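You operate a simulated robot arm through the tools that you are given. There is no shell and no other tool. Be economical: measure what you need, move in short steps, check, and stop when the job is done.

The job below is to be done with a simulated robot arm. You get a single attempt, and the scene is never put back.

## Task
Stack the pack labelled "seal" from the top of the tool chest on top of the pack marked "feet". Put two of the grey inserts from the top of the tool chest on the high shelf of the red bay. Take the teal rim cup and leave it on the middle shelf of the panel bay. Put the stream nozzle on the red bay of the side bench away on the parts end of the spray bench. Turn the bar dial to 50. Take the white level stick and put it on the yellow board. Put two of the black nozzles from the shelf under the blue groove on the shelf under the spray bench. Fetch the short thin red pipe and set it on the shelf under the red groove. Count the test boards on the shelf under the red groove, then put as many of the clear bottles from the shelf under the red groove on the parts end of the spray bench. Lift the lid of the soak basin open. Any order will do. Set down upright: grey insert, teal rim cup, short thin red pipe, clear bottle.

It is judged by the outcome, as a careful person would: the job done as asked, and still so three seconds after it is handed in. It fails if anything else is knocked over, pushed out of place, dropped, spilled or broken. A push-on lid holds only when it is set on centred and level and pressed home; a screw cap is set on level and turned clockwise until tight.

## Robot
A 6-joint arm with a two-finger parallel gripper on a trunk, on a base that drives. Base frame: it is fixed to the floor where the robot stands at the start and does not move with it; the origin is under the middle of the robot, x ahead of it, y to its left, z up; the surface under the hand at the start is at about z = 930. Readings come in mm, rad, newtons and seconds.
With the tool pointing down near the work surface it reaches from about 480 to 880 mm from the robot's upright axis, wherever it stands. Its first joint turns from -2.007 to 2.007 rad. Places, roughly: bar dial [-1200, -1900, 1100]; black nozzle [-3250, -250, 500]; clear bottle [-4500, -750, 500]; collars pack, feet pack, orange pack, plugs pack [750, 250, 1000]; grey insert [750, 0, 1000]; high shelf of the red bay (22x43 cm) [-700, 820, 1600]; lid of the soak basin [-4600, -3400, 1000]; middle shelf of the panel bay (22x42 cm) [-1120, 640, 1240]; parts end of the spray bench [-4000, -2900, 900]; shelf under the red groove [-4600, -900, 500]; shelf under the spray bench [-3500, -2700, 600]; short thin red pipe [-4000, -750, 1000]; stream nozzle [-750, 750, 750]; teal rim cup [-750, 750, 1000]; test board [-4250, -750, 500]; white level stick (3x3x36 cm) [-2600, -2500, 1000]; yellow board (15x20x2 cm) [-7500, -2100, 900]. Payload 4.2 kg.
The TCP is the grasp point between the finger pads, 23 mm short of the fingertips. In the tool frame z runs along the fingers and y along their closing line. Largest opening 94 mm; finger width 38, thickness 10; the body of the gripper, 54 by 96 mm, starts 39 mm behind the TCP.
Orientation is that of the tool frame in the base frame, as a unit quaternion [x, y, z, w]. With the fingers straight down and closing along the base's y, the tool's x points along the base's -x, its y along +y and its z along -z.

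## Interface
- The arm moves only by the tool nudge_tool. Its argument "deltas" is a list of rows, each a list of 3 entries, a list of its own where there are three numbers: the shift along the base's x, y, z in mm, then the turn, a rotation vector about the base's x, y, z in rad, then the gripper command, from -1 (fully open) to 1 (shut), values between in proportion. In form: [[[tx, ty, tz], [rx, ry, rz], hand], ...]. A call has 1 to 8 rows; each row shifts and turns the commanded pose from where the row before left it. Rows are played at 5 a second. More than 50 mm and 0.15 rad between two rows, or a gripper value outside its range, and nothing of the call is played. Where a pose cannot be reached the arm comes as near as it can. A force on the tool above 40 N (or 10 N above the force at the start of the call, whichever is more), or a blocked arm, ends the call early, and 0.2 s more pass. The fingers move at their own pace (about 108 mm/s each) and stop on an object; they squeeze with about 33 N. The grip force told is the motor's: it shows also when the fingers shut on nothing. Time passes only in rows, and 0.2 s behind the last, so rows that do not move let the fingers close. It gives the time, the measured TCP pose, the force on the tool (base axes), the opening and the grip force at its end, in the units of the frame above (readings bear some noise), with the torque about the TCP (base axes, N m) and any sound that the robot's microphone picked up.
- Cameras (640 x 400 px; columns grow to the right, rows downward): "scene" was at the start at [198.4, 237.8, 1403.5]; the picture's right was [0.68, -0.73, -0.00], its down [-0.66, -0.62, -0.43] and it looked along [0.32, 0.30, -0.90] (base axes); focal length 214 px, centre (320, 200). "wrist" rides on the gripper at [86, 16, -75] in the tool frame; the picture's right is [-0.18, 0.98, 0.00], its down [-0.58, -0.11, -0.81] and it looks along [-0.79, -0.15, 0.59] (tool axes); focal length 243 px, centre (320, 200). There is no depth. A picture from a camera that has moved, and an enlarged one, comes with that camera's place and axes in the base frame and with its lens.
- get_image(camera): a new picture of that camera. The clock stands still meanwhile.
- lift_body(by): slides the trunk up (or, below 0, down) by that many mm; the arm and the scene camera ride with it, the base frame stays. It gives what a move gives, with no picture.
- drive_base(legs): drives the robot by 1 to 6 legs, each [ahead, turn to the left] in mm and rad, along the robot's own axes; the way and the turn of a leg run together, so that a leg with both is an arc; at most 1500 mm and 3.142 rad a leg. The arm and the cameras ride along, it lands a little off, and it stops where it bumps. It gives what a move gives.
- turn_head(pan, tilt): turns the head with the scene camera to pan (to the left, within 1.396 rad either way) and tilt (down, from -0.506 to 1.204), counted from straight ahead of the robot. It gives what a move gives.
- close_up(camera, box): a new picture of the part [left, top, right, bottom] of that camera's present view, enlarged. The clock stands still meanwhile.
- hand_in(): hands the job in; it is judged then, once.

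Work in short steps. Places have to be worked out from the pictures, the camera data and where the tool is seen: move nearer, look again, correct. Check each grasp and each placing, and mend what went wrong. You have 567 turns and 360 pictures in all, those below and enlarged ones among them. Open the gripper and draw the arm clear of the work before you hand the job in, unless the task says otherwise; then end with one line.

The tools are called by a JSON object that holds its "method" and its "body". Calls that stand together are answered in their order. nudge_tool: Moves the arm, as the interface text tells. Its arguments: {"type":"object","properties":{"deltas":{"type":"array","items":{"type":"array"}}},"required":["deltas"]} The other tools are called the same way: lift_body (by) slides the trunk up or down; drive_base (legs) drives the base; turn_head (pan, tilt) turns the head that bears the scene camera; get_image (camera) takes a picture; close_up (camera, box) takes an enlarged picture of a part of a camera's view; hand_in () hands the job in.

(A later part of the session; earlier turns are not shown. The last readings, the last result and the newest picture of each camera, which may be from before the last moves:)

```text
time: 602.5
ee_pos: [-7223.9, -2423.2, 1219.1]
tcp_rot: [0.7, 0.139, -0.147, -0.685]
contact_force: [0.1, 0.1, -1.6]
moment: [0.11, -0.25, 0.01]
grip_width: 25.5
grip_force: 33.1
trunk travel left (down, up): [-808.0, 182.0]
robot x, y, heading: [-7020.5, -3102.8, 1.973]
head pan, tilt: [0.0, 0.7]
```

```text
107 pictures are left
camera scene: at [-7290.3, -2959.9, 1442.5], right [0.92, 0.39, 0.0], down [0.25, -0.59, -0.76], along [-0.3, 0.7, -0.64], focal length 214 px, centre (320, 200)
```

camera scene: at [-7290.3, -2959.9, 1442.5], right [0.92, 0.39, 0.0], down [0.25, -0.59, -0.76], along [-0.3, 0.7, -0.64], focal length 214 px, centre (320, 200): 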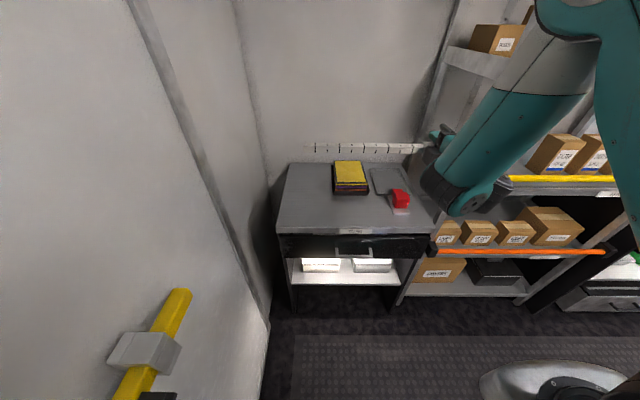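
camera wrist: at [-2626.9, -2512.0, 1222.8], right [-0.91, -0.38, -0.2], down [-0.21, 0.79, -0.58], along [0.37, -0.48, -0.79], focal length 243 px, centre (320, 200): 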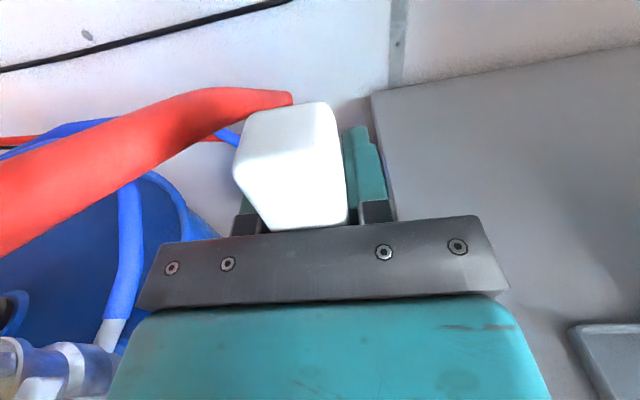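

Stick is horizontal now, pointing left (COM ≈127 mm left of the grip). Tilt the tool down to vertical.

{"method": "nudge_tool", "body": {"deltas": [[[1, -3, -10], [-0.1288, -0.0552, 0], 1], [[1, -3, -10], [-0.1288, -0.0552, 0], 1], [[1, -3, -10], [-0.1288, -0.0552, 0], 1], [[1, -3, -10], [-0.1288, -0.0552, 0], 1], [[1, -3, -10], [-0.1288, -0.0552, 0], 1], [[1, -3, -10], [-0.1288, -0.0552, 0], 1]]}}

{"method": "nudge_tool", "body": {"deltas": [[[1, -3, -10], [-0.1288, -0.0552, 0], 1], [[1, -3, -10], [-0.1288, -0.0552, 0], 1], [[1, -3, -10], [-0.1288, -0.0552, 0], 1], [[1, -3, -10], [-0.1288, -0.0552, 0], 1], [[1, -3, -10], [-0.1288, -0.0552, 0], 1], [[0, 0, 0], [-0.028, -0.012, 0], 1]]}}

{"method": "get_image", "body": {"camera": "scene"}}

{"method": "get_image", "body": {"camera": "wrist"}}

```text
time: 604.0
ee_pos: [-7213.2, -2438.7, 1157.5]
tcp_rot: [0.92, 0.182, -0.073, -0.339]
contact_force: [-0.4, -0.1, -1.6]
moment: [0.1, -0.19, 0.01]
grip_width: 25.5
grip_force: 32.4
out of reach, approached as far as the arm can: row 1
trunk travel left (down, up): [-808.0, 182.0]
robot x, y, heading: [-7019.8, -3105.6, 1.969]
head pan, tilt: [0.0, 0.7]
```

```text
time: 605.4
ee_pos: [-7207.4, -2452.3, 1106.8]
tcp_rot: [0.981, 0.193, 0.001, 0.01]
contact_force: [-0.4, -0.8, -1.7]
moment: [0.09, -0.24, -0.02]
grip_width: 25.7
grip_force: 33.0
trunk travel left (down, up): [-808.0, 182.0]
robot x, y, heading: [-7023.0, -3104.2, 1.974]
head pan, tilt: [0.0, 0.7]
```

```text
106 pictures are left
camera scene: at [-7290.3, -2960.0, 1442.5], right [0.92, 0.39, 0.0], down [0.25, -0.59, -0.76], along [-0.3, 0.7, -0.64], focal length 214 px, centre (320, 200)
```

scene: 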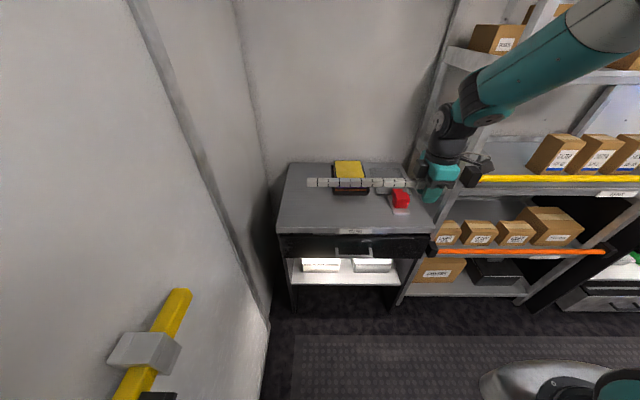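

```text
105 pictures are left
camera wrist: at [-7121.6, -2433.4, 1183.2], right [0.2, -0.98, 0.02], down [-0.58, -0.1, 0.81], along [-0.79, -0.18, -0.59], focal length 243 px, centre (320, 200)
```

wrist: 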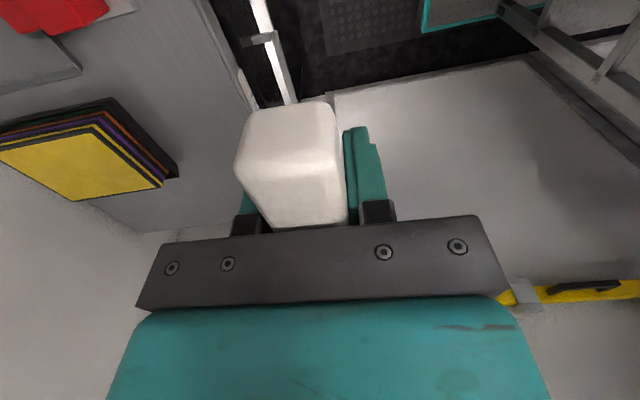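

Tool is vertical with the stick lateral. Drive forward 330 toward the board, then refine.

{"method": "drive_base", "body": {"legs": [[330, 0]]}}

{"method": "get_image", "body": {"camera": "scene"}}

{"method": "get_image", "body": {"camera": "wrist"}}

```text
time: 607.5
ee_pos: [-7339.8, -2150.2, 1108.1]
tcp_rot: [0.981, 0.196, 0.0, 0.011]
contact_force: [-0.2, -0.2, -0.8]
moment: [0.11, -0.29, -0.01]
grip_width: 25.6
grip_force: 33.4
trunk travel left (down, up): [-808.0, 182.0]
robot x, y, heading: [-7152.3, -2804.1, 1.975]
head pan, tilt: [0.0, 0.7]
```

```text
104 pictures are left
camera scene: at [-7420.1, -2658.1, 1442.5], right [0.92, 0.39, 0.0], down [0.25, -0.59, -0.76], along [-0.3, 0.7, -0.64], focal length 214 px, centre (320, 200)
```

scene: 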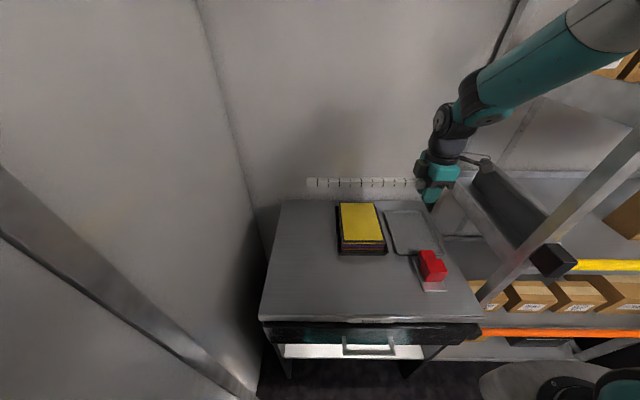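

```text
103 pictures are left
camera wrist: at [-7253.7, -2130.9, 1183.2], right [0.21, -0.98, 0.02], down [-0.58, -0.11, 0.81], along [-0.79, -0.18, -0.59], focal length 243 px, centre (320, 200)
```

wrist: 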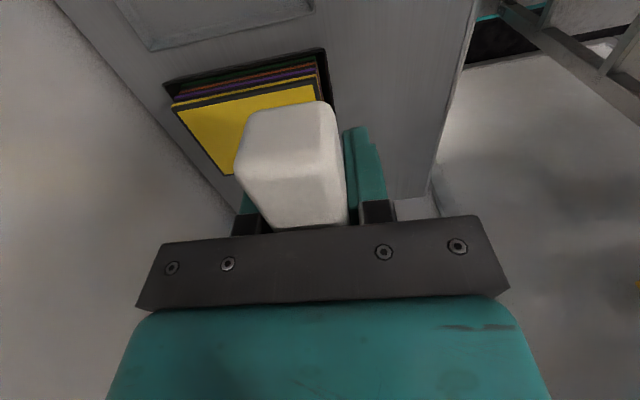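

Board top is z≈899, centre (-7504,-2102), aligned with the table. Move so the stick's middle is over it (TCP ≈(-7387,-2052)) and lower partway.

{"method": "nudge_tool", "body": {"deltas": [[[-16, 33, -25], [0, 0, 0], 1], [[-16, 33, -25], [0, 0, 0], 1], [[-15, 32, -25], [0, 0, 0], 1], [[0, 0, -40], [0, 0, 0], 1], [[0, 0, -35], [0, 0, 0], 1], [[0, 0, 0], [0, 0, 0], 1]]}}

{"method": "close_up", "body": {"camera": "scene", "box": [260, 120, 480, 270]}}

```text
time: 608.9
ee_pos: [-7387.3, -2051.8, 957.5]
tcp_rot: [0.981, 0.196, 0.0, 0.01]
contact_force: [-0.9, 0.3, -1.6]
moment: [0.12, -0.23, -0.02]
grip_width: 25.4
grip_force: 33.1
trunk travel left (down, up): [-808.0, 182.0]
robot x, y, heading: [-7147.5, -2799.6, 1.978]
head pan, tilt: [0.0, 0.7]
```

```text
2.67 times, centred on (370, 195) of scene
camera zoom: at [-7420.1, -2658.1, 1442.5], right [0.92, 0.39, 0.0], down [0.25, -0.59, -0.76], along [-0.3, 0.7, -0.64], focal length 572 px, centre (187, 213)
```

zoom: 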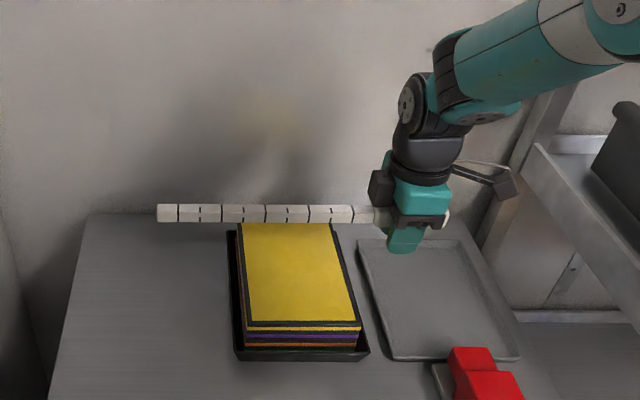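

Good alignment. Lower to contact in steps.

{"method": "nudge_tool", "body": {"deltas": [[[0, 0, -14], [0, 0, 0], 1], [[0, 0, -10], [0, 0, 0], 1], [[0, 0, -5], [0, 0, 0], 1], [[0, 0, -4], [0, 0, 0], 1], [[0, 0, 0], [0, 0, 0], 1]]}}

{"method": "close_up", "body": {"camera": "scene", "box": [260, 120, 480, 270]}}

```text
time: 610.1
ee_pos: [-7386.3, -2052.6, 925.5]
tcp_rot: [0.98, 0.196, 0.0, 0.01]
contact_force: [-0.1, 0.4, -1.5]
moment: [0.13, -0.24, -0.03]
grip_width: 25.6
grip_force: 33.0
trunk travel left (down, up): [-808.0, 182.0]
robot x, y, heading: [-7146.2, -2797.8, 1.976]
head pan, tilt: [0.0, 0.7]
```

```text
2.67 times, centred on (370, 195) of scene
camera zoom: at [-7420.1, -2658.1, 1442.5], right [0.92, 0.39, 0.0], down [0.25, -0.59, -0.76], along [-0.3, 0.7, -0.64], focal length 572 px, centre (187, 213)
```

zoom: 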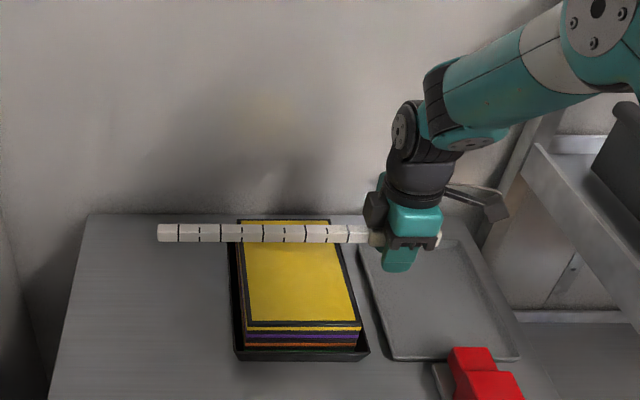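

No contact yet; shift 15 mm toward the robot and keep lowering.

{"method": "nudge_tool", "body": {"deltas": [[[6, -14, -4], [0, 0, 0], 1], [[0, 0, -4], [0, 0, 0], 1], [[0, 0, -4], [0, 0, 0], 1], [[0, 0, -4], [0, 0, 0], 1], [[0, 0, 0], [0, 0, 0], 1]]}}

{"method": "close_up", "body": {"camera": "scene", "box": [260, 120, 480, 270]}}

```text
time: 611.3
ee_pos: [-7381.0, -2066.8, 908.7]
tcp_rot: [0.981, 0.195, 0.001, 0.01]
contact_force: [-0.3, 0.2, -1.8]
moment: [0.08, -0.23, -0.01]
grip_width: 25.2
grip_force: 32.9
trunk travel left (down, up): [-808.0, 182.0]
robot x, y, heading: [-7148.5, -2801.1, 1.977]
head pan, tilt: [0.0, 0.7]
```

```text
2.67 times, centred on (370, 195) of scene
camera zoom: at [-7420.1, -2658.1, 1442.5], right [0.92, 0.39, 0.0], down [0.25, -0.59, -0.76], along [-0.3, 0.7, -0.64], focal length 572 px, centre (187, 213)
```

zoom: 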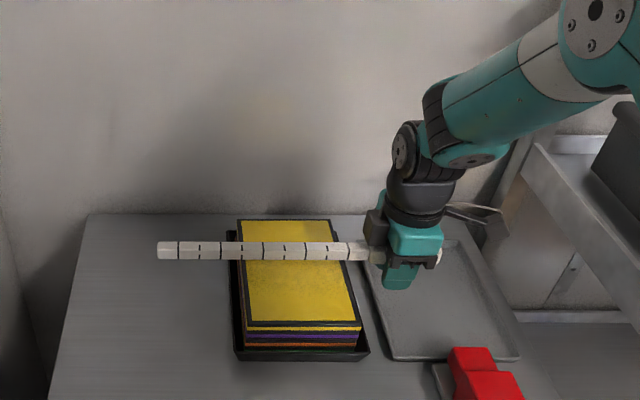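

{"method": "nudge_tool", "body": {"deltas": [[[0, 0, -4], [0, 0, 0], 1], [[0, 0, -4], [0, 0, 0], 1], [[0, 0, -4], [0, 0, 0], 1], [[0, 0, -4], [0, 0, 0], 1], [[0, 0, 0], [0, 0, 0], 1]]}}

{"method": "close_up", "body": {"camera": "scene", "box": [300, 170, 440, 260]}}

{"method": "get_image", "body": {"camera": "wrist"}}

```text
time: 612.5
ee_pos: [-7381.2, -2066.5, 893.2]
tcp_rot: [0.981, 0.196, 0.0, 0.011]
contact_force: [0.5, 0.2, -1.6]
moment: [0.1, -0.26, -0.01]
grip_width: 25.4
grip_force: 33.1
trunk travel left (down, up): [-808.0, 182.0]
robot x, y, heading: [-7148.2, -2795.5, 1.974]
head pan, tilt: [0.0, 0.7]
```

```text
4.44 times, centred on (370, 215) of scene
camera zoom: at [-7420.1, -2658.1, 1442.5], right [0.92, 0.39, 0.0], down [0.25, -0.59, -0.76], along [-0.3, 0.7, -0.64], focal length 953 px, centre (98, 133)
```

zoom: 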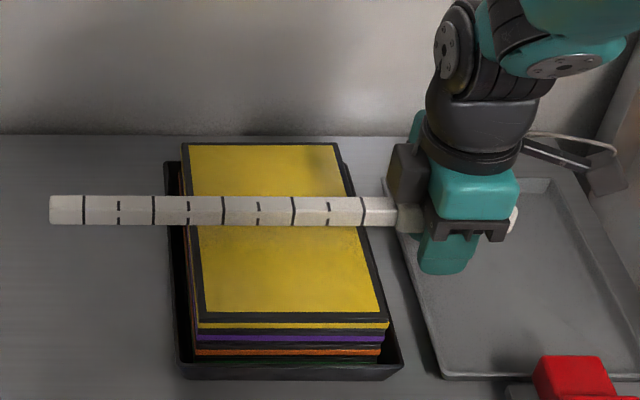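

```text
98 pictures are left
camera wrist: at [-7294.8, -2047.0, 968.3], right [0.21, -0.98, 0.02], down [-0.58, -0.11, 0.81], along [-0.79, -0.18, -0.59], focal length 243 px, centre (320, 200)
```

wrist: 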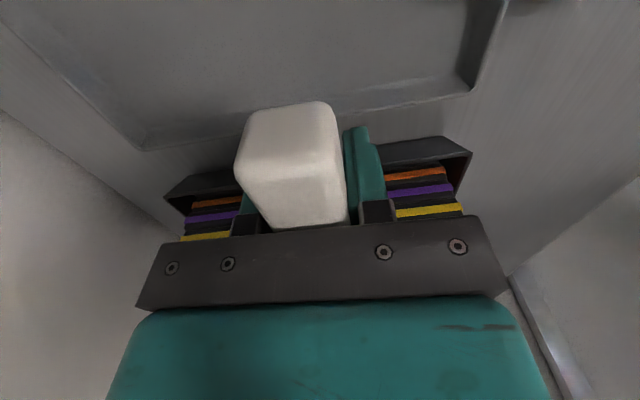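

{"method": "nudge_tool", "body": {"deltas": [[[0, 0, -3], [0, 0, 0], 1], [[0, 0, -3], [0, 0, 0], 1], [[0, 0, -3], [0, 0, 0], 1], [[0, 0, 0], [0, 0, 0], 1]]}}

```text
time: 613.5
ee_pos: [-7380.7, -2064.7, 884.3]
tcp_rot: [0.98, 0.196, 0.0, 0.01]
contact_force: [0.6, -0.6, -1.7]
moment: [0.14, -0.28, 0.02]
grip_width: 25.5
grip_force: 33.3
trunk travel left (down, up): [-808.0, 182.0]
robot x, y, heading: [-7144.9, -2798.9, 1.973]
head pan, tilt: [0.0, 0.7]
```

{"method": "nudge_tool", "body": {"deltas": [[[0, 0, -3], [0, 0, 0], 1], [[0, 0, -3], [0, 0, 0], 1], [[0, 0, -3], [0, 0, 0], 1], [[0, 0, 0], [0, 0, 0], 1]]}}

{"method": "close_up", "body": {"camera": "scene", "box": [300, 170, 440, 260]}}

```text
time: 614.5
ee_pos: [-7380.4, -2066.2, 874.7]
tcp_rot: [0.981, 0.196, 0.0, 0.01]
contact_force: [-0.3, -0.7, -0.8]
moment: [0.07, -0.19, 0.0]
grip_width: 25.7
grip_force: 32.9
trunk travel left (down, up): [-808.0, 182.0]
robot x, y, heading: [-7147.1, -2798.0, 1.978]
head pan, tilt: [0.0, 0.7]
```

```text
4.44 times, centred on (370, 215) of scene
camera zoom: at [-7420.1, -2658.1, 1442.5], right [0.92, 0.39, 0.0], down [0.25, -0.59, -0.76], along [-0.3, 0.7, -0.64], focal length 953 px, centre (98, 133)
```

zoom: 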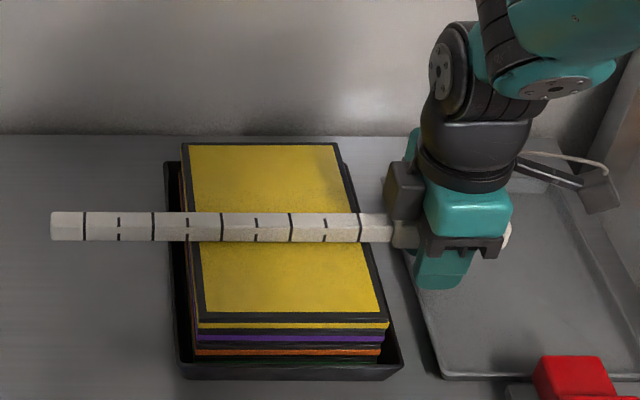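

{"method": "nudge_tool", "body": {"deltas": [[[0, 0, -2], [0, 0, 0], 1], [[0, 0, -2], [0, 0, 0], 1], [[0, 0, 0], [0, 0, 0], 1]]}}

```text
time: 615.3
ee_pos: [-7380.5, -2065.7, 871.2]
tcp_rot: [0.981, 0.196, 0.0, 0.008]
contact_force: [1.4, -0.2, 16.1]
moment: [-0.12, 0.8, 0.05]
grip_width: 25.2
grip_force: 33.4
trunk travel left (down, up): [-808.0, 182.0]
robot x, y, heading: [-7146.9, -2798.4, 1.975]
head pan, tilt: [0.0, 0.7]
```

Contact on the board. Ease up 1 mm and open slightly, then look.

{"method": "nudge_tool", "body": {"deltas": [[[0, 0, 1], [0, 0, 0], 1], [[0, 0, 0], [0, 0, 0], 0.3], [[0, 0, 0], [0, 0, 0], 0.15], [[0, 0, 0], [0, 0, 0], 0.15]]}}

{"method": "close_up", "body": {"camera": "scene", "box": [300, 170, 440, 260]}}

```text
time: 616.3
ee_pos: [-7380.9, -2067.3, 870.7]
tcp_rot: [0.981, 0.195, 0.0, 0.011]
contact_force: [0.4, -0.5, 2.8]
moment: [0.05, -0.03, 0.0]
grip_width: 40.0
grip_force: 0.2
trunk travel left (down, up): [-808.0, 182.0]
robot x, y, heading: [-7150.4, -2799.0, 1.975]
head pan, tilt: [0.0, 0.7]
```

```text
4.44 times, centred on (370, 215) of scene
camera zoom: at [-7420.1, -2658.3, 1442.5], right [0.92, 0.39, 0.0], down [0.25, -0.59, -0.76], along [-0.3, 0.7, -0.64], focal length 953 px, centre (98, 133)
```

zoom: 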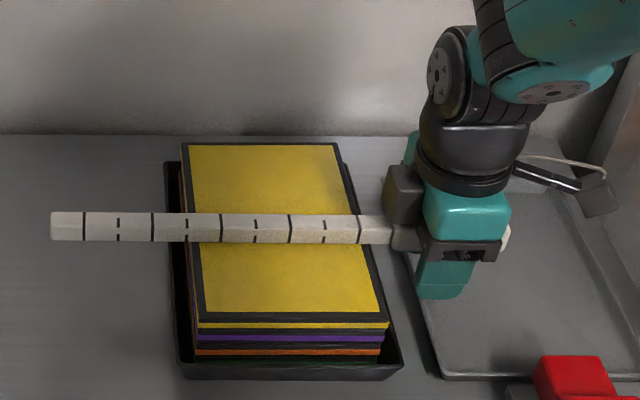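

Stick rests centred across the yellow board. Raise clear.

{"method": "nudge_tool", "body": {"deltas": [[[0, 0, 10], [0, 0, 0], 0.0], [[0, 0, 30], [0, 0, 0], 0.0], [[0, 0, 45], [0, 0, 0], 0.0], [[0, 0, 45], [0, 0, 0], -0.5], [[0, 0, 45], [0, 0, 0], -0.5]]}}

{"method": "close_up", "body": {"camera": "scene", "box": [280, 150, 460, 270]}}

```text
time: 617.5
ee_pos: [-7380.4, -2067.8, 1047.0]
tcp_rot: [0.981, 0.196, 0.0, 0.011]
contact_force: [-1.2, 0.2, 0.1]
moment: [0.02, -0.02, -0.01]
grip_width: 70.3
grip_force: 0.0
trunk travel left (down, up): [-808.0, 182.0]
robot x, y, heading: [-7143.1, -2799.0, 1.973]
head pan, tilt: [0.0, 0.7]
```

```text
3.33 times, centred on (370, 210) of scene
camera zoom: at [-7420.2, -2657.7, 1442.4], right [0.92, 0.39, 0.0], down [0.25, -0.59, -0.76], along [-0.3, 0.7, -0.64], focal length 715 px, centre (153, 167)
```

zoom: 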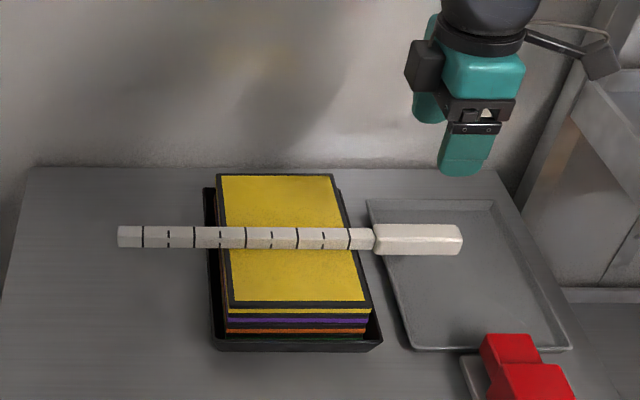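

Stick lies on the yellow board. Now to the bar dial: retract, unwind the wrist yaw, back out and drive to the other end.

{"method": "nudge_tool", "body": {"deltas": [[[8, -25, 30], [0, 0, -0.14], -0.5], [[12, -32, 20], [0, 0, -0.14], -0.5], [[12, -32, 10], [0, 0, -0.14], -0.5], [[12, -32, 0], [0, 0, -0.14], -0.5], [[12, -32, 0], [0, 0, -0.14], -0.5], [[12, -32, 0], [0, 0, -0.14], -0.5]]}}

{"method": "drive_base", "body": {"legs": [[-310, 0]]}}

{"method": "nudge_tool", "body": {"deltas": [[[0, 0, 0], [0, 0, -0.14], -0.5], [[0, 0, 0], [0, 0, -0.14], -0.5], [[0, 0, 0], [0, 0, -0.14], -0.5], [[0, 0, 0], [0, 0, -0.14], -0.5], [[0, 0, 0], [0, 0, -0.14], -0.5], [[0, 0, 0], [0, 0, -0.03], -0.5]]}}

```text
time: 618.9
ee_pos: [-7311.7, -2251.5, 1105.8]
tcp_rot: [0.975, -0.222, -0.003, 0.011]
contact_force: [0.1, 1.1, 0.5]
moment: [-0.03, 0.01, -0.02]
grip_width: 70.4
grip_force: 0.0
trunk travel left (down, up): [-808.0, 182.0]
robot x, y, heading: [-7149.7, -2802.2, 1.973]
head pan, tilt: [0.0, 0.7]
```

```text
time: 621.0
ee_pos: [-7188.9, -2536.4, 1107.4]
tcp_rot: [0.975, -0.223, -0.005, 0.01]
contact_force: [0.1, 0.8, -0.1]
moment: [0.01, 0.02, -0.01]
grip_width: 70.6
grip_force: 0.0
trunk travel left (down, up): [-808.0, 182.0]
robot x, y, heading: [-7026.6, -3085.5, 1.976]
head pan, tilt: [0.0, 0.7]
```

```text
time: 622.4
ee_pos: [-7187.2, -2535.8, 1107.5]
tcp_rot: [0.831, -0.556, -0.007, 0.008]
contact_force: [0.8, 0.4, 0.9]
moment: [-0.02, -0.02, -0.01]
grip_width: 70.4
grip_force: 0.0
trunk travel left (down, up): [-808.0, 182.0]
robot x, y, heading: [-7025.8, -3085.6, 1.973]
head pan, tilt: [0.0, 0.7]
```

{"method": "drive_base", "body": {"legs": [[0, -1.568], [1500, 0], [1500, 0]]}}

```text
time: 640.8
ee_pos: [-3682.4, -1805.0, 1107.0]
tcp_rot: [-0.181, 0.983, 0.011, 0.001]
contact_force: [0.6, 0.8, 0.8]
moment: [-0.01, 0.0, -0.05]
grip_width: 70.6
grip_force: 0.1
trunk travel left (down, up): [-808.0, 182.0]
robot x, y, heading: [-4235.5, -1950.9, 0.377]
head pan, tilt: [0.0, 0.7]
```

{"method": "drive_base", "body": {"legs": [[0, 0.043], [1400, 0], [1350, 0]]}}

{"method": "turn_head", "body": {"pan": -1.2, "tilt": 0.4}}

{"method": "get_image", "body": {"camera": "scene"}}

```text
time: 654.5
ee_pos: [-1170.3, -651.8, 1107.2]
tcp_rot: [-0.204, 0.979, 0.011, -0.001]
contact_force: [0.2, 0.1, -0.3]
moment: [0.0, -0.01, -0.02]
grip_width: 70.3
grip_force: 0.1
trunk travel left (down, up): [-808.0, 182.0]
robot x, y, heading: [-1717.6, -825.5, 0.426]
head pan, tilt: [0.0, 0.7]
```

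```text
time: 656.0
ee_pos: [-1170.0, -650.8, 1107.5]
tcp_rot: [-0.204, 0.979, 0.011, -0.001]
contact_force: [-0.2, -0.1, 1.0]
moment: [-0.02, 0.01, -0.03]
grip_width: 70.4
grip_force: 0.1
trunk travel left (down, up): [-808.0, 182.0]
robot x, y, heading: [-1717.9, -824.9, 0.421]
head pan, tilt: [-1.201, 0.4]
```

```text
94 pictures are left
camera scene: at [-1589.7, -647.9, 1469.3], right [-0.7, -0.71, 0.0], down [-0.28, 0.27, -0.92], along [0.66, -0.65, -0.39], focal length 214 px, centre (320, 200)
```

scene: 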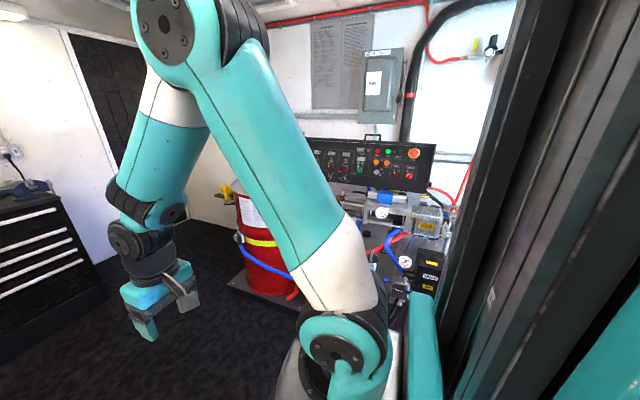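

Turn to face the control panel and look.

{"method": "drive_base", "body": {"legs": [[0, -1.587]]}}

{"method": "turn_head", "body": {"pan": 0.0, "tilt": 0.4}}

{"method": "get_image", "body": {"camera": "scene"}}

```text
time: 660.2
ee_pos: [-1546.2, -1370.3, 1107.2]
tcp_rot: [0.55, 0.835, 0.008, 0.007]
contact_force: [-0.8, -0.6, 0.4]
moment: [0.0, -0.01, 0.01]
grip_width: 70.3
grip_force: 0.1
trunk travel left (down, up): [-808.0, 182.0]
robot x, y, heading: [-1717.7, -822.9, -1.151]
head pan, tilt: [-1.201, 0.4]
```

```text
time: 661.6
ee_pos: [-1545.6, -1371.0, 1107.2]
tcp_rot: [0.55, 0.835, 0.008, 0.007]
contact_force: [-0.2, -0.9, -0.9]
moment: [0.04, 0.02, 0.0]
grip_width: 70.2
grip_force: 0.1
trunk travel left (down, up): [-808.0, 182.0]
robot x, y, heading: [-1716.9, -823.4, -1.151]
head pan, tilt: [0.0, 0.4]
```

```text
93 pictures are left
camera scene: at [-1437.2, -967.7, 1469.4], right [-0.91, -0.4, 0.0], down [-0.16, 0.36, -0.92], along [0.37, -0.84, -0.39], focal length 214 px, centre (320, 200)
```

scene: 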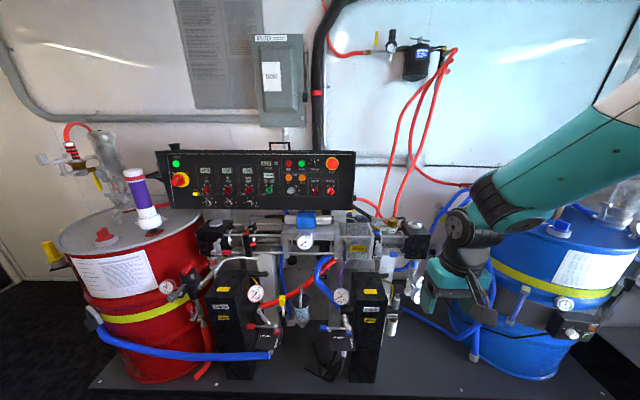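

{"method": "close_up", "body": {"camera": "scene", "box": [150, 140, 360, 270]}}

{"method": "close_up", "body": {"camera": "scene", "box": [180, 145, 300, 215]}}

```text
3.05 times, centred on (255, 205) of scene
camera zoom: at [-1437.2, -967.7, 1469.4], right [-0.91, -0.4, 0.0], down [-0.16, 0.36, -0.92], along [0.37, -0.84, -0.39], focal length 654 px, centre (518, 185)
```

zoom: 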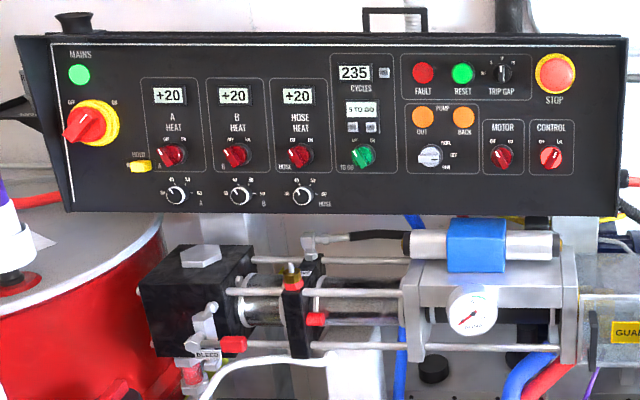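

```text
5.33 times, centred on (240, 180) of scene
camera zoom: at [-1437.2, -967.7, 1469.4], right [-0.91, -0.4, 0.0], down [-0.16, 0.36, -0.92], along [0.37, -0.84, -0.39], focal length 1144 px, centre (747, 307)
```

zoom: 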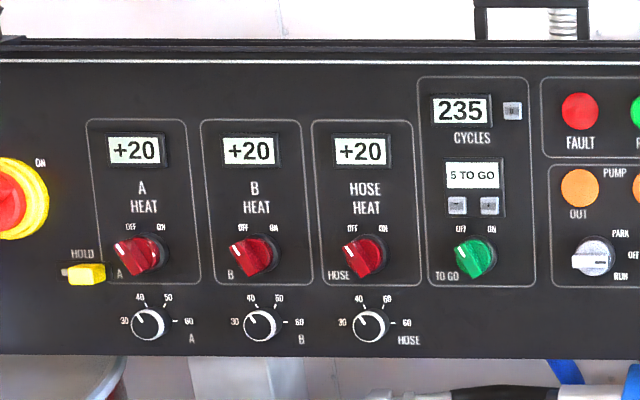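

{"method": "close_up", "body": {"camera": "scene", "box": [280, 148, 345, 195]}}

```text
8.51 times, centred on (312, 172) of scene
camera zoom: at [-1437.2, -967.7, 1469.4], right [-0.91, -0.4, 0.0], down [-0.16, 0.36, -0.92], along [0.37, -0.84, -0.39], focal length 1825 px, centre (384, 443)
```

zoom: 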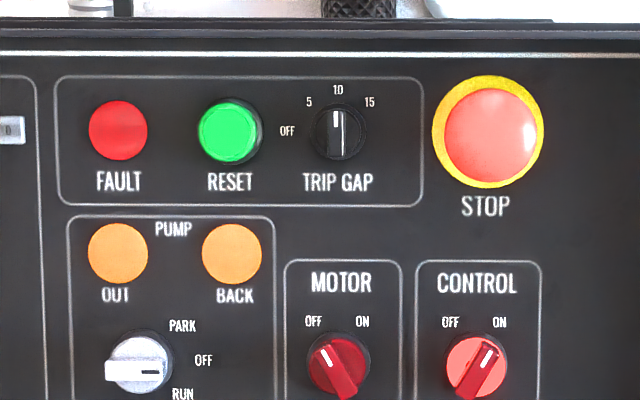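

{"method": "close_up", "body": {"camera": "scene", "box": [280, 190, 440, 300]}}

{"method": "close_up", "body": {"camera": "scene", "box": [360, 20, 480, 120]}}

```text
3.64 times, centred on (360, 245) of scene
camera zoom: at [-1437.2, -967.7, 1469.4], right [-0.91, -0.4, 0.0], down [-0.16, 0.36, -0.92], along [0.37, -0.84, -0.39], focal length 780 px, centre (174, 36)
```

zoom: 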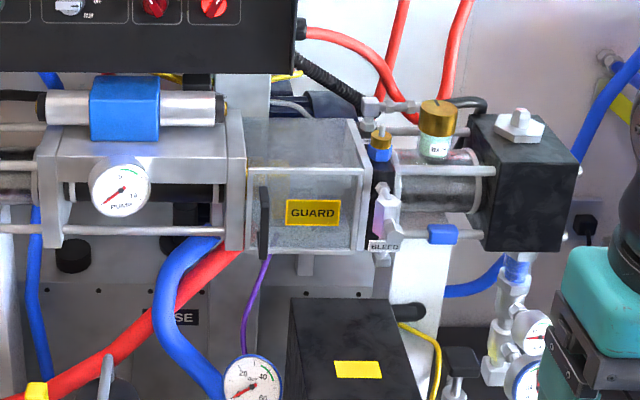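

```text
4.00 times, centred on (420, 70) of scene
camera zoom: at [-1437.2, -967.7, 1469.4], right [-0.91, -0.4, 0.0], down [-0.16, 0.36, -0.92], along [0.37, -0.84, -0.39], focal length 858 px, centre (-80, 720)
```

zoom: 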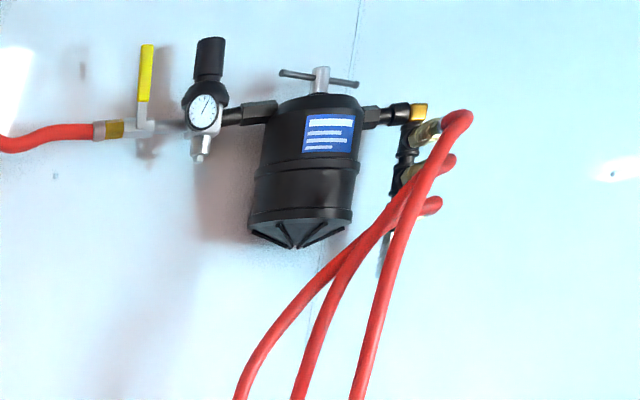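

{"method": "close_up", "body": {"camera": "scene", "box": [325, 165, 415, 235]}}

{"method": "turn_head", "body": {"pan": 0.0, "tilt": 0.0}}

{"method": "get_image", "body": {"camera": "scene"}}

```text
5.71 times, centred on (370, 200) of scene
camera zoom: at [-1437.2, -967.7, 1469.4], right [-0.91, -0.4, 0.0], down [-0.16, 0.36, -0.92], along [0.37, -0.84, -0.39], focal length 1226 px, centre (34, 200)
```

zoom: 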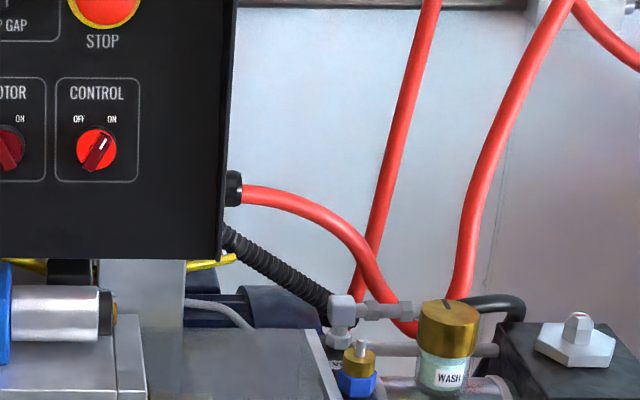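

```text
time: 662.5
ee_pos: [-1544.8, -1371.3, 1107.0]
tcp_rot: [0.549, 0.835, 0.008, 0.007]
contact_force: [0.2, 0.6, -0.4]
moment: [0.0, 0.0, -0.03]
grip_width: 70.5
grip_force: 0.1
trunk travel left (down, up): [-808.0, 182.0]
robot x, y, heading: [-1717.4, -825.6, -1.151]
head pan, tilt: [0.0, 0.0]
```

```text
86 pictures are left
camera scene: at [-1438.2, -965.2, 1506.3], right [-0.91, -0.41, 0.0], down [0.0, 0.0, -1.0], along [0.41, -0.91, 0.0], focal length 214 px, centre (320, 200)
```

scene: 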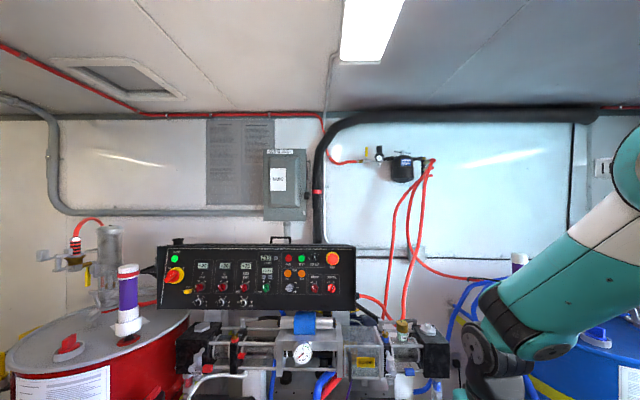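

The labelled panel has no "bar" dial in view; the hinted spot is at the panel's right side. Drive further along to look at it from the right.

{"method": "drive_base", "body": {"legs": [[0, -1.587], [560, 0], [0, 1.571]]}}

{"method": "turn_head", "body": {"pan": 0.75, "tilt": 0.35}}

{"method": "get_image", "body": {"camera": "scene"}}

```text
time: 673.4
ee_pos: [-2084.0, -1583.9, 1106.2]
tcp_rot: [0.566, 0.825, 0.008, 0.008]
contact_force: [1.7, -0.2, 1.1]
moment: [-0.02, -0.01, 0.0]
grip_width: 70.4
grip_force: 0.0
trunk travel left (down, up): [-808.0, 182.0]
robot x, y, heading: [-2232.7, -1032.5, -1.189]
head pan, tilt: [0.0, 0.0]
```

```text
time: 674.5
ee_pos: [-2083.4, -1584.5, 1107.2]
tcp_rot: [0.566, 0.824, 0.007, 0.008]
contact_force: [0.3, 0.0, 0.0]
moment: [0.0, -0.01, 0.04]
grip_width: 70.7
grip_force: 0.1
trunk travel left (down, up): [-808.0, 182.0]
robot x, y, heading: [-2229.6, -1031.0, -1.19]
head pan, tilt: [0.75, 0.351]
```

```text
85 pictures are left
camera scene: at [-1908.7, -1140.1, 1473.9], right [-0.43, -0.9, 0.0], down [-0.31, 0.15, -0.94], along [0.85, -0.4, -0.34], focal length 214 px, centre (320, 200)
```

scene: 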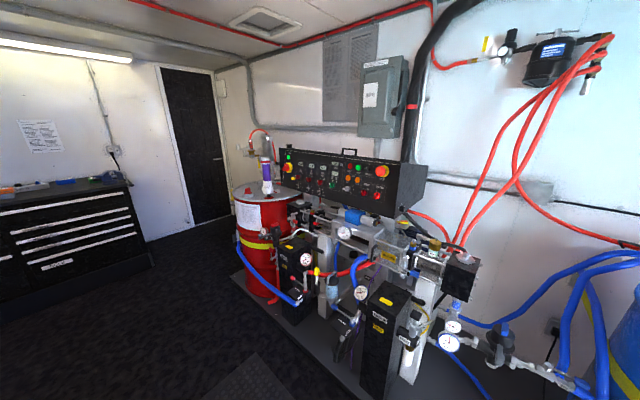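

{"method": "close_up", "body": {"camera": "scene", "box": [300, 140, 480, 270]}}

```text
3.08 times, centred on (390, 205) of scene
camera zoom: at [-1908.7, -1140.1, 1473.9], right [-0.43, -0.9, 0.0], down [-0.31, 0.15, -0.94], along [0.85, -0.4, -0.34], focal length 660 px, centre (105, 185)
```

zoom: 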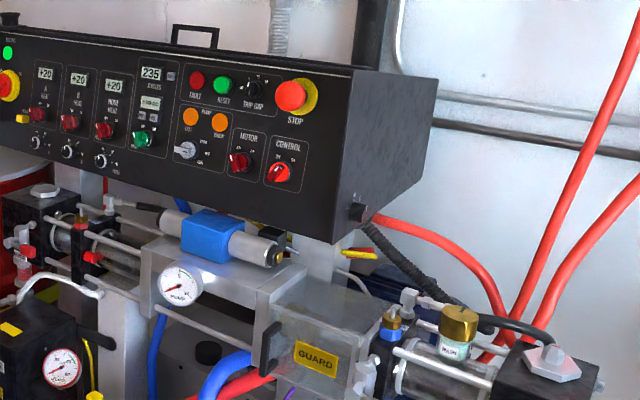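

Triangulation shows the black boss on the panel's right side is exactly at (-1205,-1911,1075) — that matches the bar dial. Zoom on it.

{"method": "close_up", "body": {"camera": "scene", "box": [380, 180, 430, 215]}}

```text
11.43 times, centred on (405, 198) of scene
camera zoom: at [-1908.7, -1140.1, 1473.9], right [-0.43, -0.9, 0.0], down [-0.31, 0.15, -0.94], along [0.85, -0.4, -0.34], focal length 2451 px, centre (-651, 229)
```

zoom: 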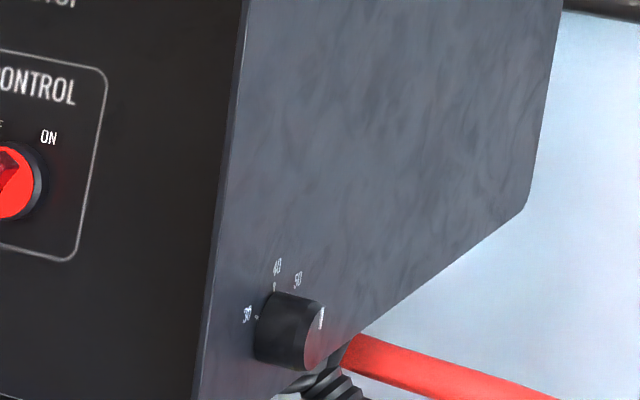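

It is the bar dial: marks 30/40/50/60 on the panel's right side face. Move to view it more face-on.

{"method": "drive_base", "body": {"legs": [[0, -1.549], [400, 0], [0, 2.25], [250, 0]]}}

{"method": "turn_head", "body": {"pan": 0.05, "tilt": 0.3}}

{"method": "get_image", "body": {"camera": "scene"}}

```text
time: 687.5
ee_pos: [-1914.0, -1629.2, 1106.8]
tcp_rot: [0.25, 0.968, 0.009, 0.004]
contact_force: [0.4, -0.6, 0.3]
moment: [-0.04, 0.01, -0.01]
grip_width: 70.5
grip_force: 0.1
trunk travel left (down, up): [-808.0, 182.0]
robot x, y, heading: [-2385.2, -1302.5, -0.488]
head pan, tilt: [0.75, 0.351]
```

```text
time: 688.6
ee_pos: [-1913.6, -1628.1, 1107.7]
tcp_rot: [0.248, 0.969, 0.01, 0.004]
contact_force: [-0.8, 0.2, 0.2]
moment: [-0.01, -0.01, 0.02]
grip_width: 70.5
grip_force: 0.1
trunk travel left (down, up): [-808.0, 182.0]
robot x, y, heading: [-2384.4, -1306.5, -0.497]
head pan, tilt: [0.051, 0.3]
```

```text
82 pictures are left
camera scene: at [-2071.5, -1241.6, 1478.6], right [-0.43, -0.9, 0.0], down [-0.27, 0.13, -0.96], along [0.86, -0.41, -0.3], focal length 214 px, centre (320, 200)
```

scene: 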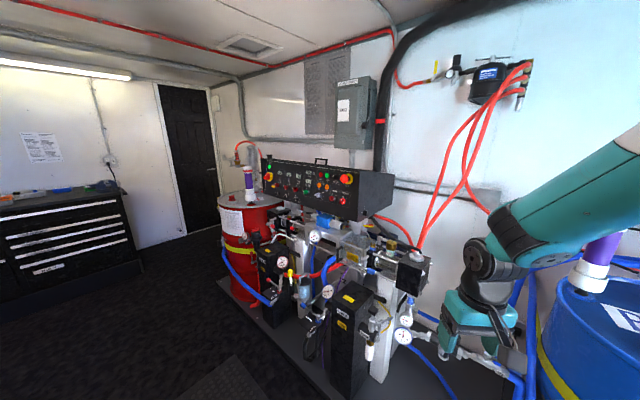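

{"method": "close_up", "body": {"camera": "scene", "box": [345, 195, 385, 225]}}

```text
13.33 times, centred on (365, 210) of scene
camera zoom: at [-2071.5, -1241.6, 1478.6], right [-0.43, -0.9, 0.0], down [-0.27, 0.13, -0.96], along [0.86, -0.41, -0.3], focal length 2860 px, centre (-280, 67)
```

zoom: 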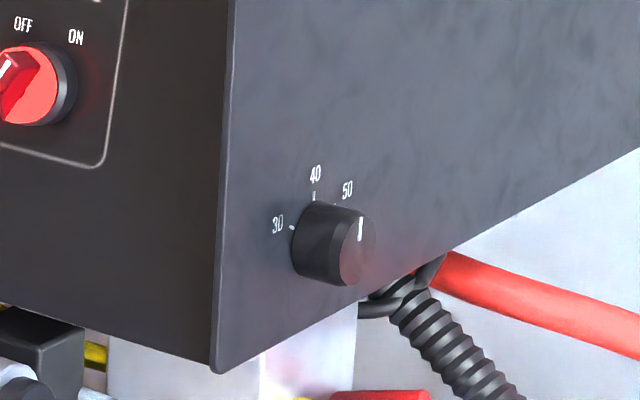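

The pointer stands between 40 and 50; the knob must be turned clockwise (seen from its face). I'll approach from the front with the tool horizontal, closing vertically, camera on the right. First drive to s≈1880 facing the panel.

{"method": "drive_base", "body": {"legs": [[0, 0.902], [830, 0], [0, -1.571]]}}

{"method": "lift_body", "body": {"by": 60}}

{"method": "nudge_tool", "body": {"deltas": [[[0, 0, 0], [0, 0, 0.14], -0.5], [[0, 0, 0], [0, 0, 0.14], -0.5], [[0, 0, 0], [0, 0, 0.14], -0.5], [[0, 0, 0], [0, 0, 0.14], -0.5], [[0, 0, 0], [0, 0, 0.14], -0.5], [[0, 0, 0], [0, 0, 0.14], -0.5], [[0, 0, 0], [0, 0, 0.14], -0.5], [[0, 0, 0], [0, 0, 0.14], -0.5]]}}

```text
time: 699.1
ee_pos: [-1447.7, -1529.1, 1106.6]
tcp_rot: [0.555, 0.831, 0.007, 0.007]
contact_force: [-0.6, 0.7, -0.4]
moment: [-0.01, 0.0, 0.0]
grip_width: 70.7
grip_force: 0.0
trunk travel left (down, up): [-808.0, 182.0]
robot x, y, heading: [-1614.1, -982.1, -1.165]
head pan, tilt: [0.051, 0.3]
```

```text
time: 700.1
ee_pos: [-1447.8, -1528.1, 1166.8]
tcp_rot: [0.556, 0.831, 0.008, 0.007]
contact_force: [-0.9, 0.1, 0.3]
moment: [0.01, 0.05, 0.0]
grip_width: 70.4
grip_force: 0.1
trunk travel left (down, up): [-868.0, 122.0]
robot x, y, heading: [-1609.5, -982.3, -1.17]
head pan, tilt: [0.051, 0.3]
```

```text
time: 701.9
ee_pos: [-1448.6, -1529.5, 1167.1]
tcp_rot: [0.027, 1.0, 0.01, 0.003]
contact_force: [-0.7, 0.0, 0.6]
moment: [0.0, 0.0, -0.02]
grip_width: 70.3
grip_force: 0.0
trunk travel left (down, up): [-868.0, 122.0]
robot x, y, heading: [-1612.6, -980.0, -1.168]
head pan, tilt: [0.051, 0.3]
```

{"method": "nudge_tool", "body": {"deltas": [[[0, 0, 0], [0, 0, 0.149], -0.5], [[0, 0, 0], [0, 0, 0.149], -0.5], [[0, 0, 0], [0, 0, 0.149], -0.5], [[6, -14, -6], [-0.1288, -0.0552, 0], -0.5], [[6, -14, -6], [-0.1288, -0.0552, 0], -0.5], [[6, -14, -6], [-0.1288, -0.0552, 0], -0.5], [[6, -14, -6], [-0.1288, -0.0552, 0], -0.5], [[6, -14, -6], [-0.1288, -0.0552, 0], -0.5]]}}

{"method": "nudge_tool", "body": {"deltas": [[[6, -14, -6], [-0.1288, -0.0552, 0], -0.5], [[6, -14, -6], [-0.1288, -0.0552, 0], -0.5], [[6, -14, -6], [-0.1288, -0.0552, 0], -0.5], [[6, -14, -6], [-0.1288, -0.0552, 0], -0.5], [[6, -14, -6], [-0.1288, -0.0552, 0], -0.5], [[6, -14, -6], [-0.1288, -0.0552, 0], -0.5], [[0, 0, 0], [-0.024, -0.01, 0], -0.5]]}}

{"method": "get_image", "body": {"camera": "wrist"}}

{"method": "get_image", "body": {"camera": "scene"}}

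```text
time: 703.7
ee_pos: [-1417.2, -1597.8, 1138.0]
tcp_rot: [-0.183, 0.925, -0.326, 0.071]
contact_force: [0.2, -0.2, 0.0]
moment: [-0.01, -0.04, -0.01]
grip_width: 70.5
grip_force: 0.1
trunk travel left (down, up): [-868.0, 122.0]
robot x, y, heading: [-1610.1, -982.8, -1.172]
head pan, tilt: [0.051, 0.3]
```

```text
time: 705.3
ee_pos: [-1357.6, -1731.9, 1117.8]
tcp_rot: [-0.141, 0.702, -0.682, 0.147]
contact_force: [-0.1, -0.7, 0.5]
moment: [-0.03, 0.03, 0.0]
grip_width: 70.7
grip_force: 0.1
out of reach, approached as far as the arm can: row 5, 6, 7
trunk travel left (down, up): [-868.0, 122.0]
robot x, y, heading: [-1610.1, -982.6, -1.167]
head pan, tilt: [0.051, 0.3]
```

```text
80 pictures are left
camera wrist: at [-1467.0, -1697.1, 1102.4], right [0.17, 0.1, -0.98], down [0.21, 0.97, 0.14], along [0.96, -0.23, 0.14], focal length 243 px, centre (320, 200)
```

wrist: 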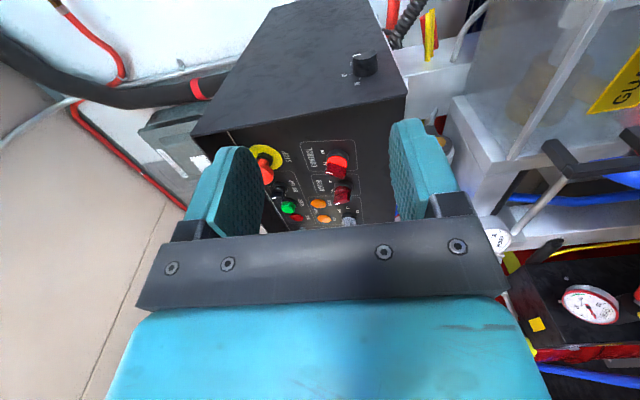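

```text
79 pictures are left
camera scene: at [-1329.2, -1126.7, 1538.6], right [-0.9, -0.44, 0.0], down [-0.13, 0.27, -0.96], along [0.42, -0.86, -0.3], focal length 214 px, centre (320, 200)
```

scene: 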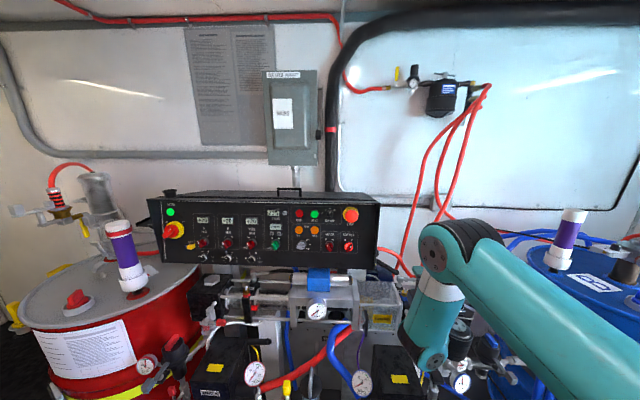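

The wrist camera now looks right at the dial. Zoom.

{"method": "close_up", "body": {"camera": "wrist", "box": [335, 35, 395, 95]}}

```text
6.67 times, centred on (365, 65) of wrist
camera zoom: at [-1467.0, -1697.1, 1102.4], right [0.17, 0.1, -0.98], down [0.21, 0.97, 0.14], along [0.96, -0.23, 0.14], focal length 1618 px, centre (20, 1100)
```

zoom: 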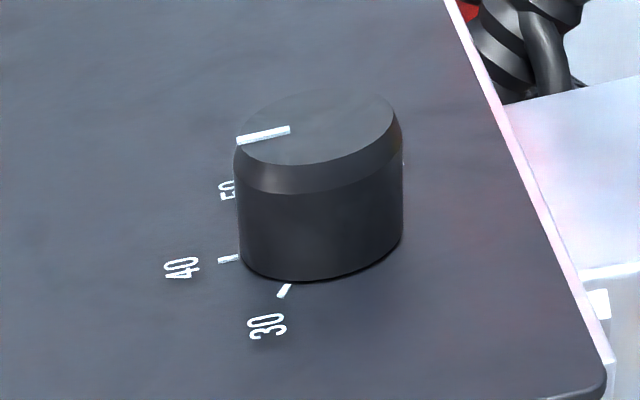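

The wrist view geometry gives: dial centre ≈(-1206,-1913,1068), 40 at ~92°, 50 at ~32°, pointer now ≈88–90°, i.e. about 40. I need ~57° clockwise, done in two ~28° strokes by pitching the tool down. Move in: narrow the opening, shift left 39, trunk −48, drive 190.

{"method": "lift_body", "body": {"by": -48}}

{"method": "nudge_tool", "body": {"deltas": [[[18, 8, 0], [0, 0, 0], 0.05], [[18, 8, 0], [0, 0, 0], 0.05], [[0, 0, 0], [0, 0, 0], 0.05]]}}

{"method": "drive_base", "body": {"legs": [[160, 0]]}}

{"method": "get_image", "body": {"camera": "wrist"}}

{"method": "get_image", "body": {"camera": "scene"}}

```text
time: 706.2
ee_pos: [-1358.7, -1731.8, 1069.0]
tcp_rot: [-0.141, 0.703, -0.682, 0.146]
contact_force: [-0.2, -0.2, 0.7]
moment: [0.0, -0.04, -0.01]
grip_width: 70.3
grip_force: 0.1
trunk travel left (down, up): [-820.0, 170.0]
robot x, y, heading: [-1611.5, -981.5, -1.172]
head pan, tilt: [0.051, 0.3]
```

```text
time: 707.0
ee_pos: [-1322.9, -1715.0, 1069.5]
tcp_rot: [-0.14, 0.703, -0.682, 0.146]
contact_force: [-0.3, 0.4, -0.2]
moment: [-0.02, -0.04, 0.02]
grip_width: 44.7
grip_force: 0.1
trunk travel left (down, up): [-820.0, 170.0]
robot x, y, heading: [-1611.0, -979.0, -1.169]
head pan, tilt: [0.051, 0.3]
```

```text
time: 708.5
ee_pos: [-1260.9, -1861.4, 1069.7]
tcp_rot: [-0.14, 0.703, -0.682, 0.146]
contact_force: [0.1, 0.4, 0.3]
moment: [0.0, 0.01, 0.01]
grip_width: 44.7
grip_force: 0.1
trunk travel left (down, up): [-820.0, 170.0]
robot x, y, heading: [-1550.6, -1125.2, -1.166]
head pan, tilt: [0.051, 0.3]
```

```text
77 pictures are left
camera wrist: at [-1369.6, -1827.3, 1054.6], right [0.17, 0.1, -0.98], down [0.21, 0.97, 0.14], along [0.96, -0.23, 0.14], focal length 243 px, centre (320, 200)
```

wrist: 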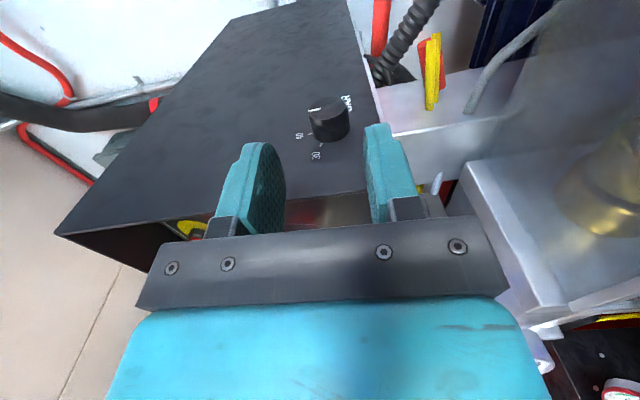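

```text
76 pictures are left
camera scene: at [-1267.1, -1272.7, 1490.6], right [-0.9, -0.44, 0.0], down [-0.13, 0.27, -0.96], along [0.42, -0.86, -0.3], focal length 214 px, centre (320, 200)
```

scene: 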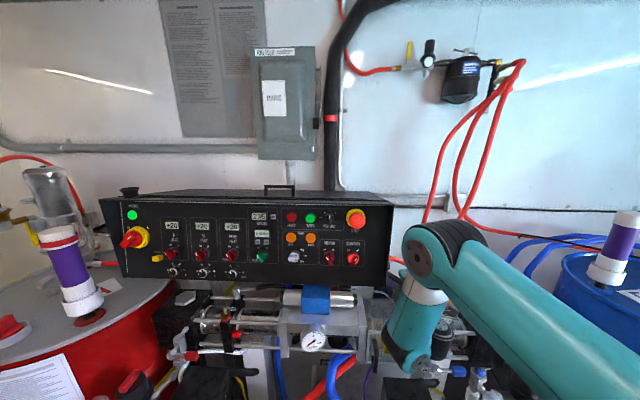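

{"method": "close_up", "body": {"camera": "wrist", "box": [290, 80, 370, 170]}}

```text
4.44 times, centred on (330, 125) of wrist
camera zoom: at [-1369.6, -1827.3, 1054.6], right [0.17, 0.1, -0.98], down [0.21, 0.97, 0.14], along [0.96, -0.23, 0.14], focal length 1078 px, centre (276, 533)
```

zoom: 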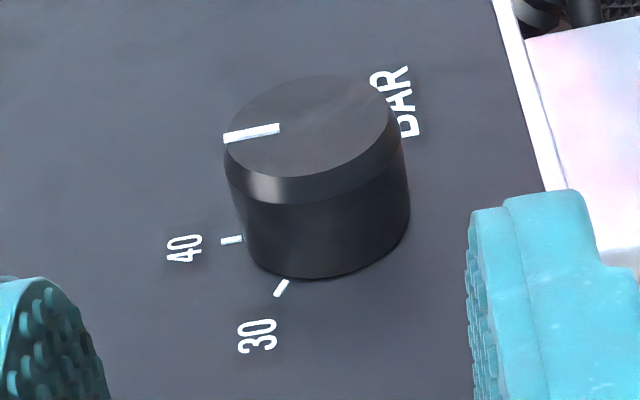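

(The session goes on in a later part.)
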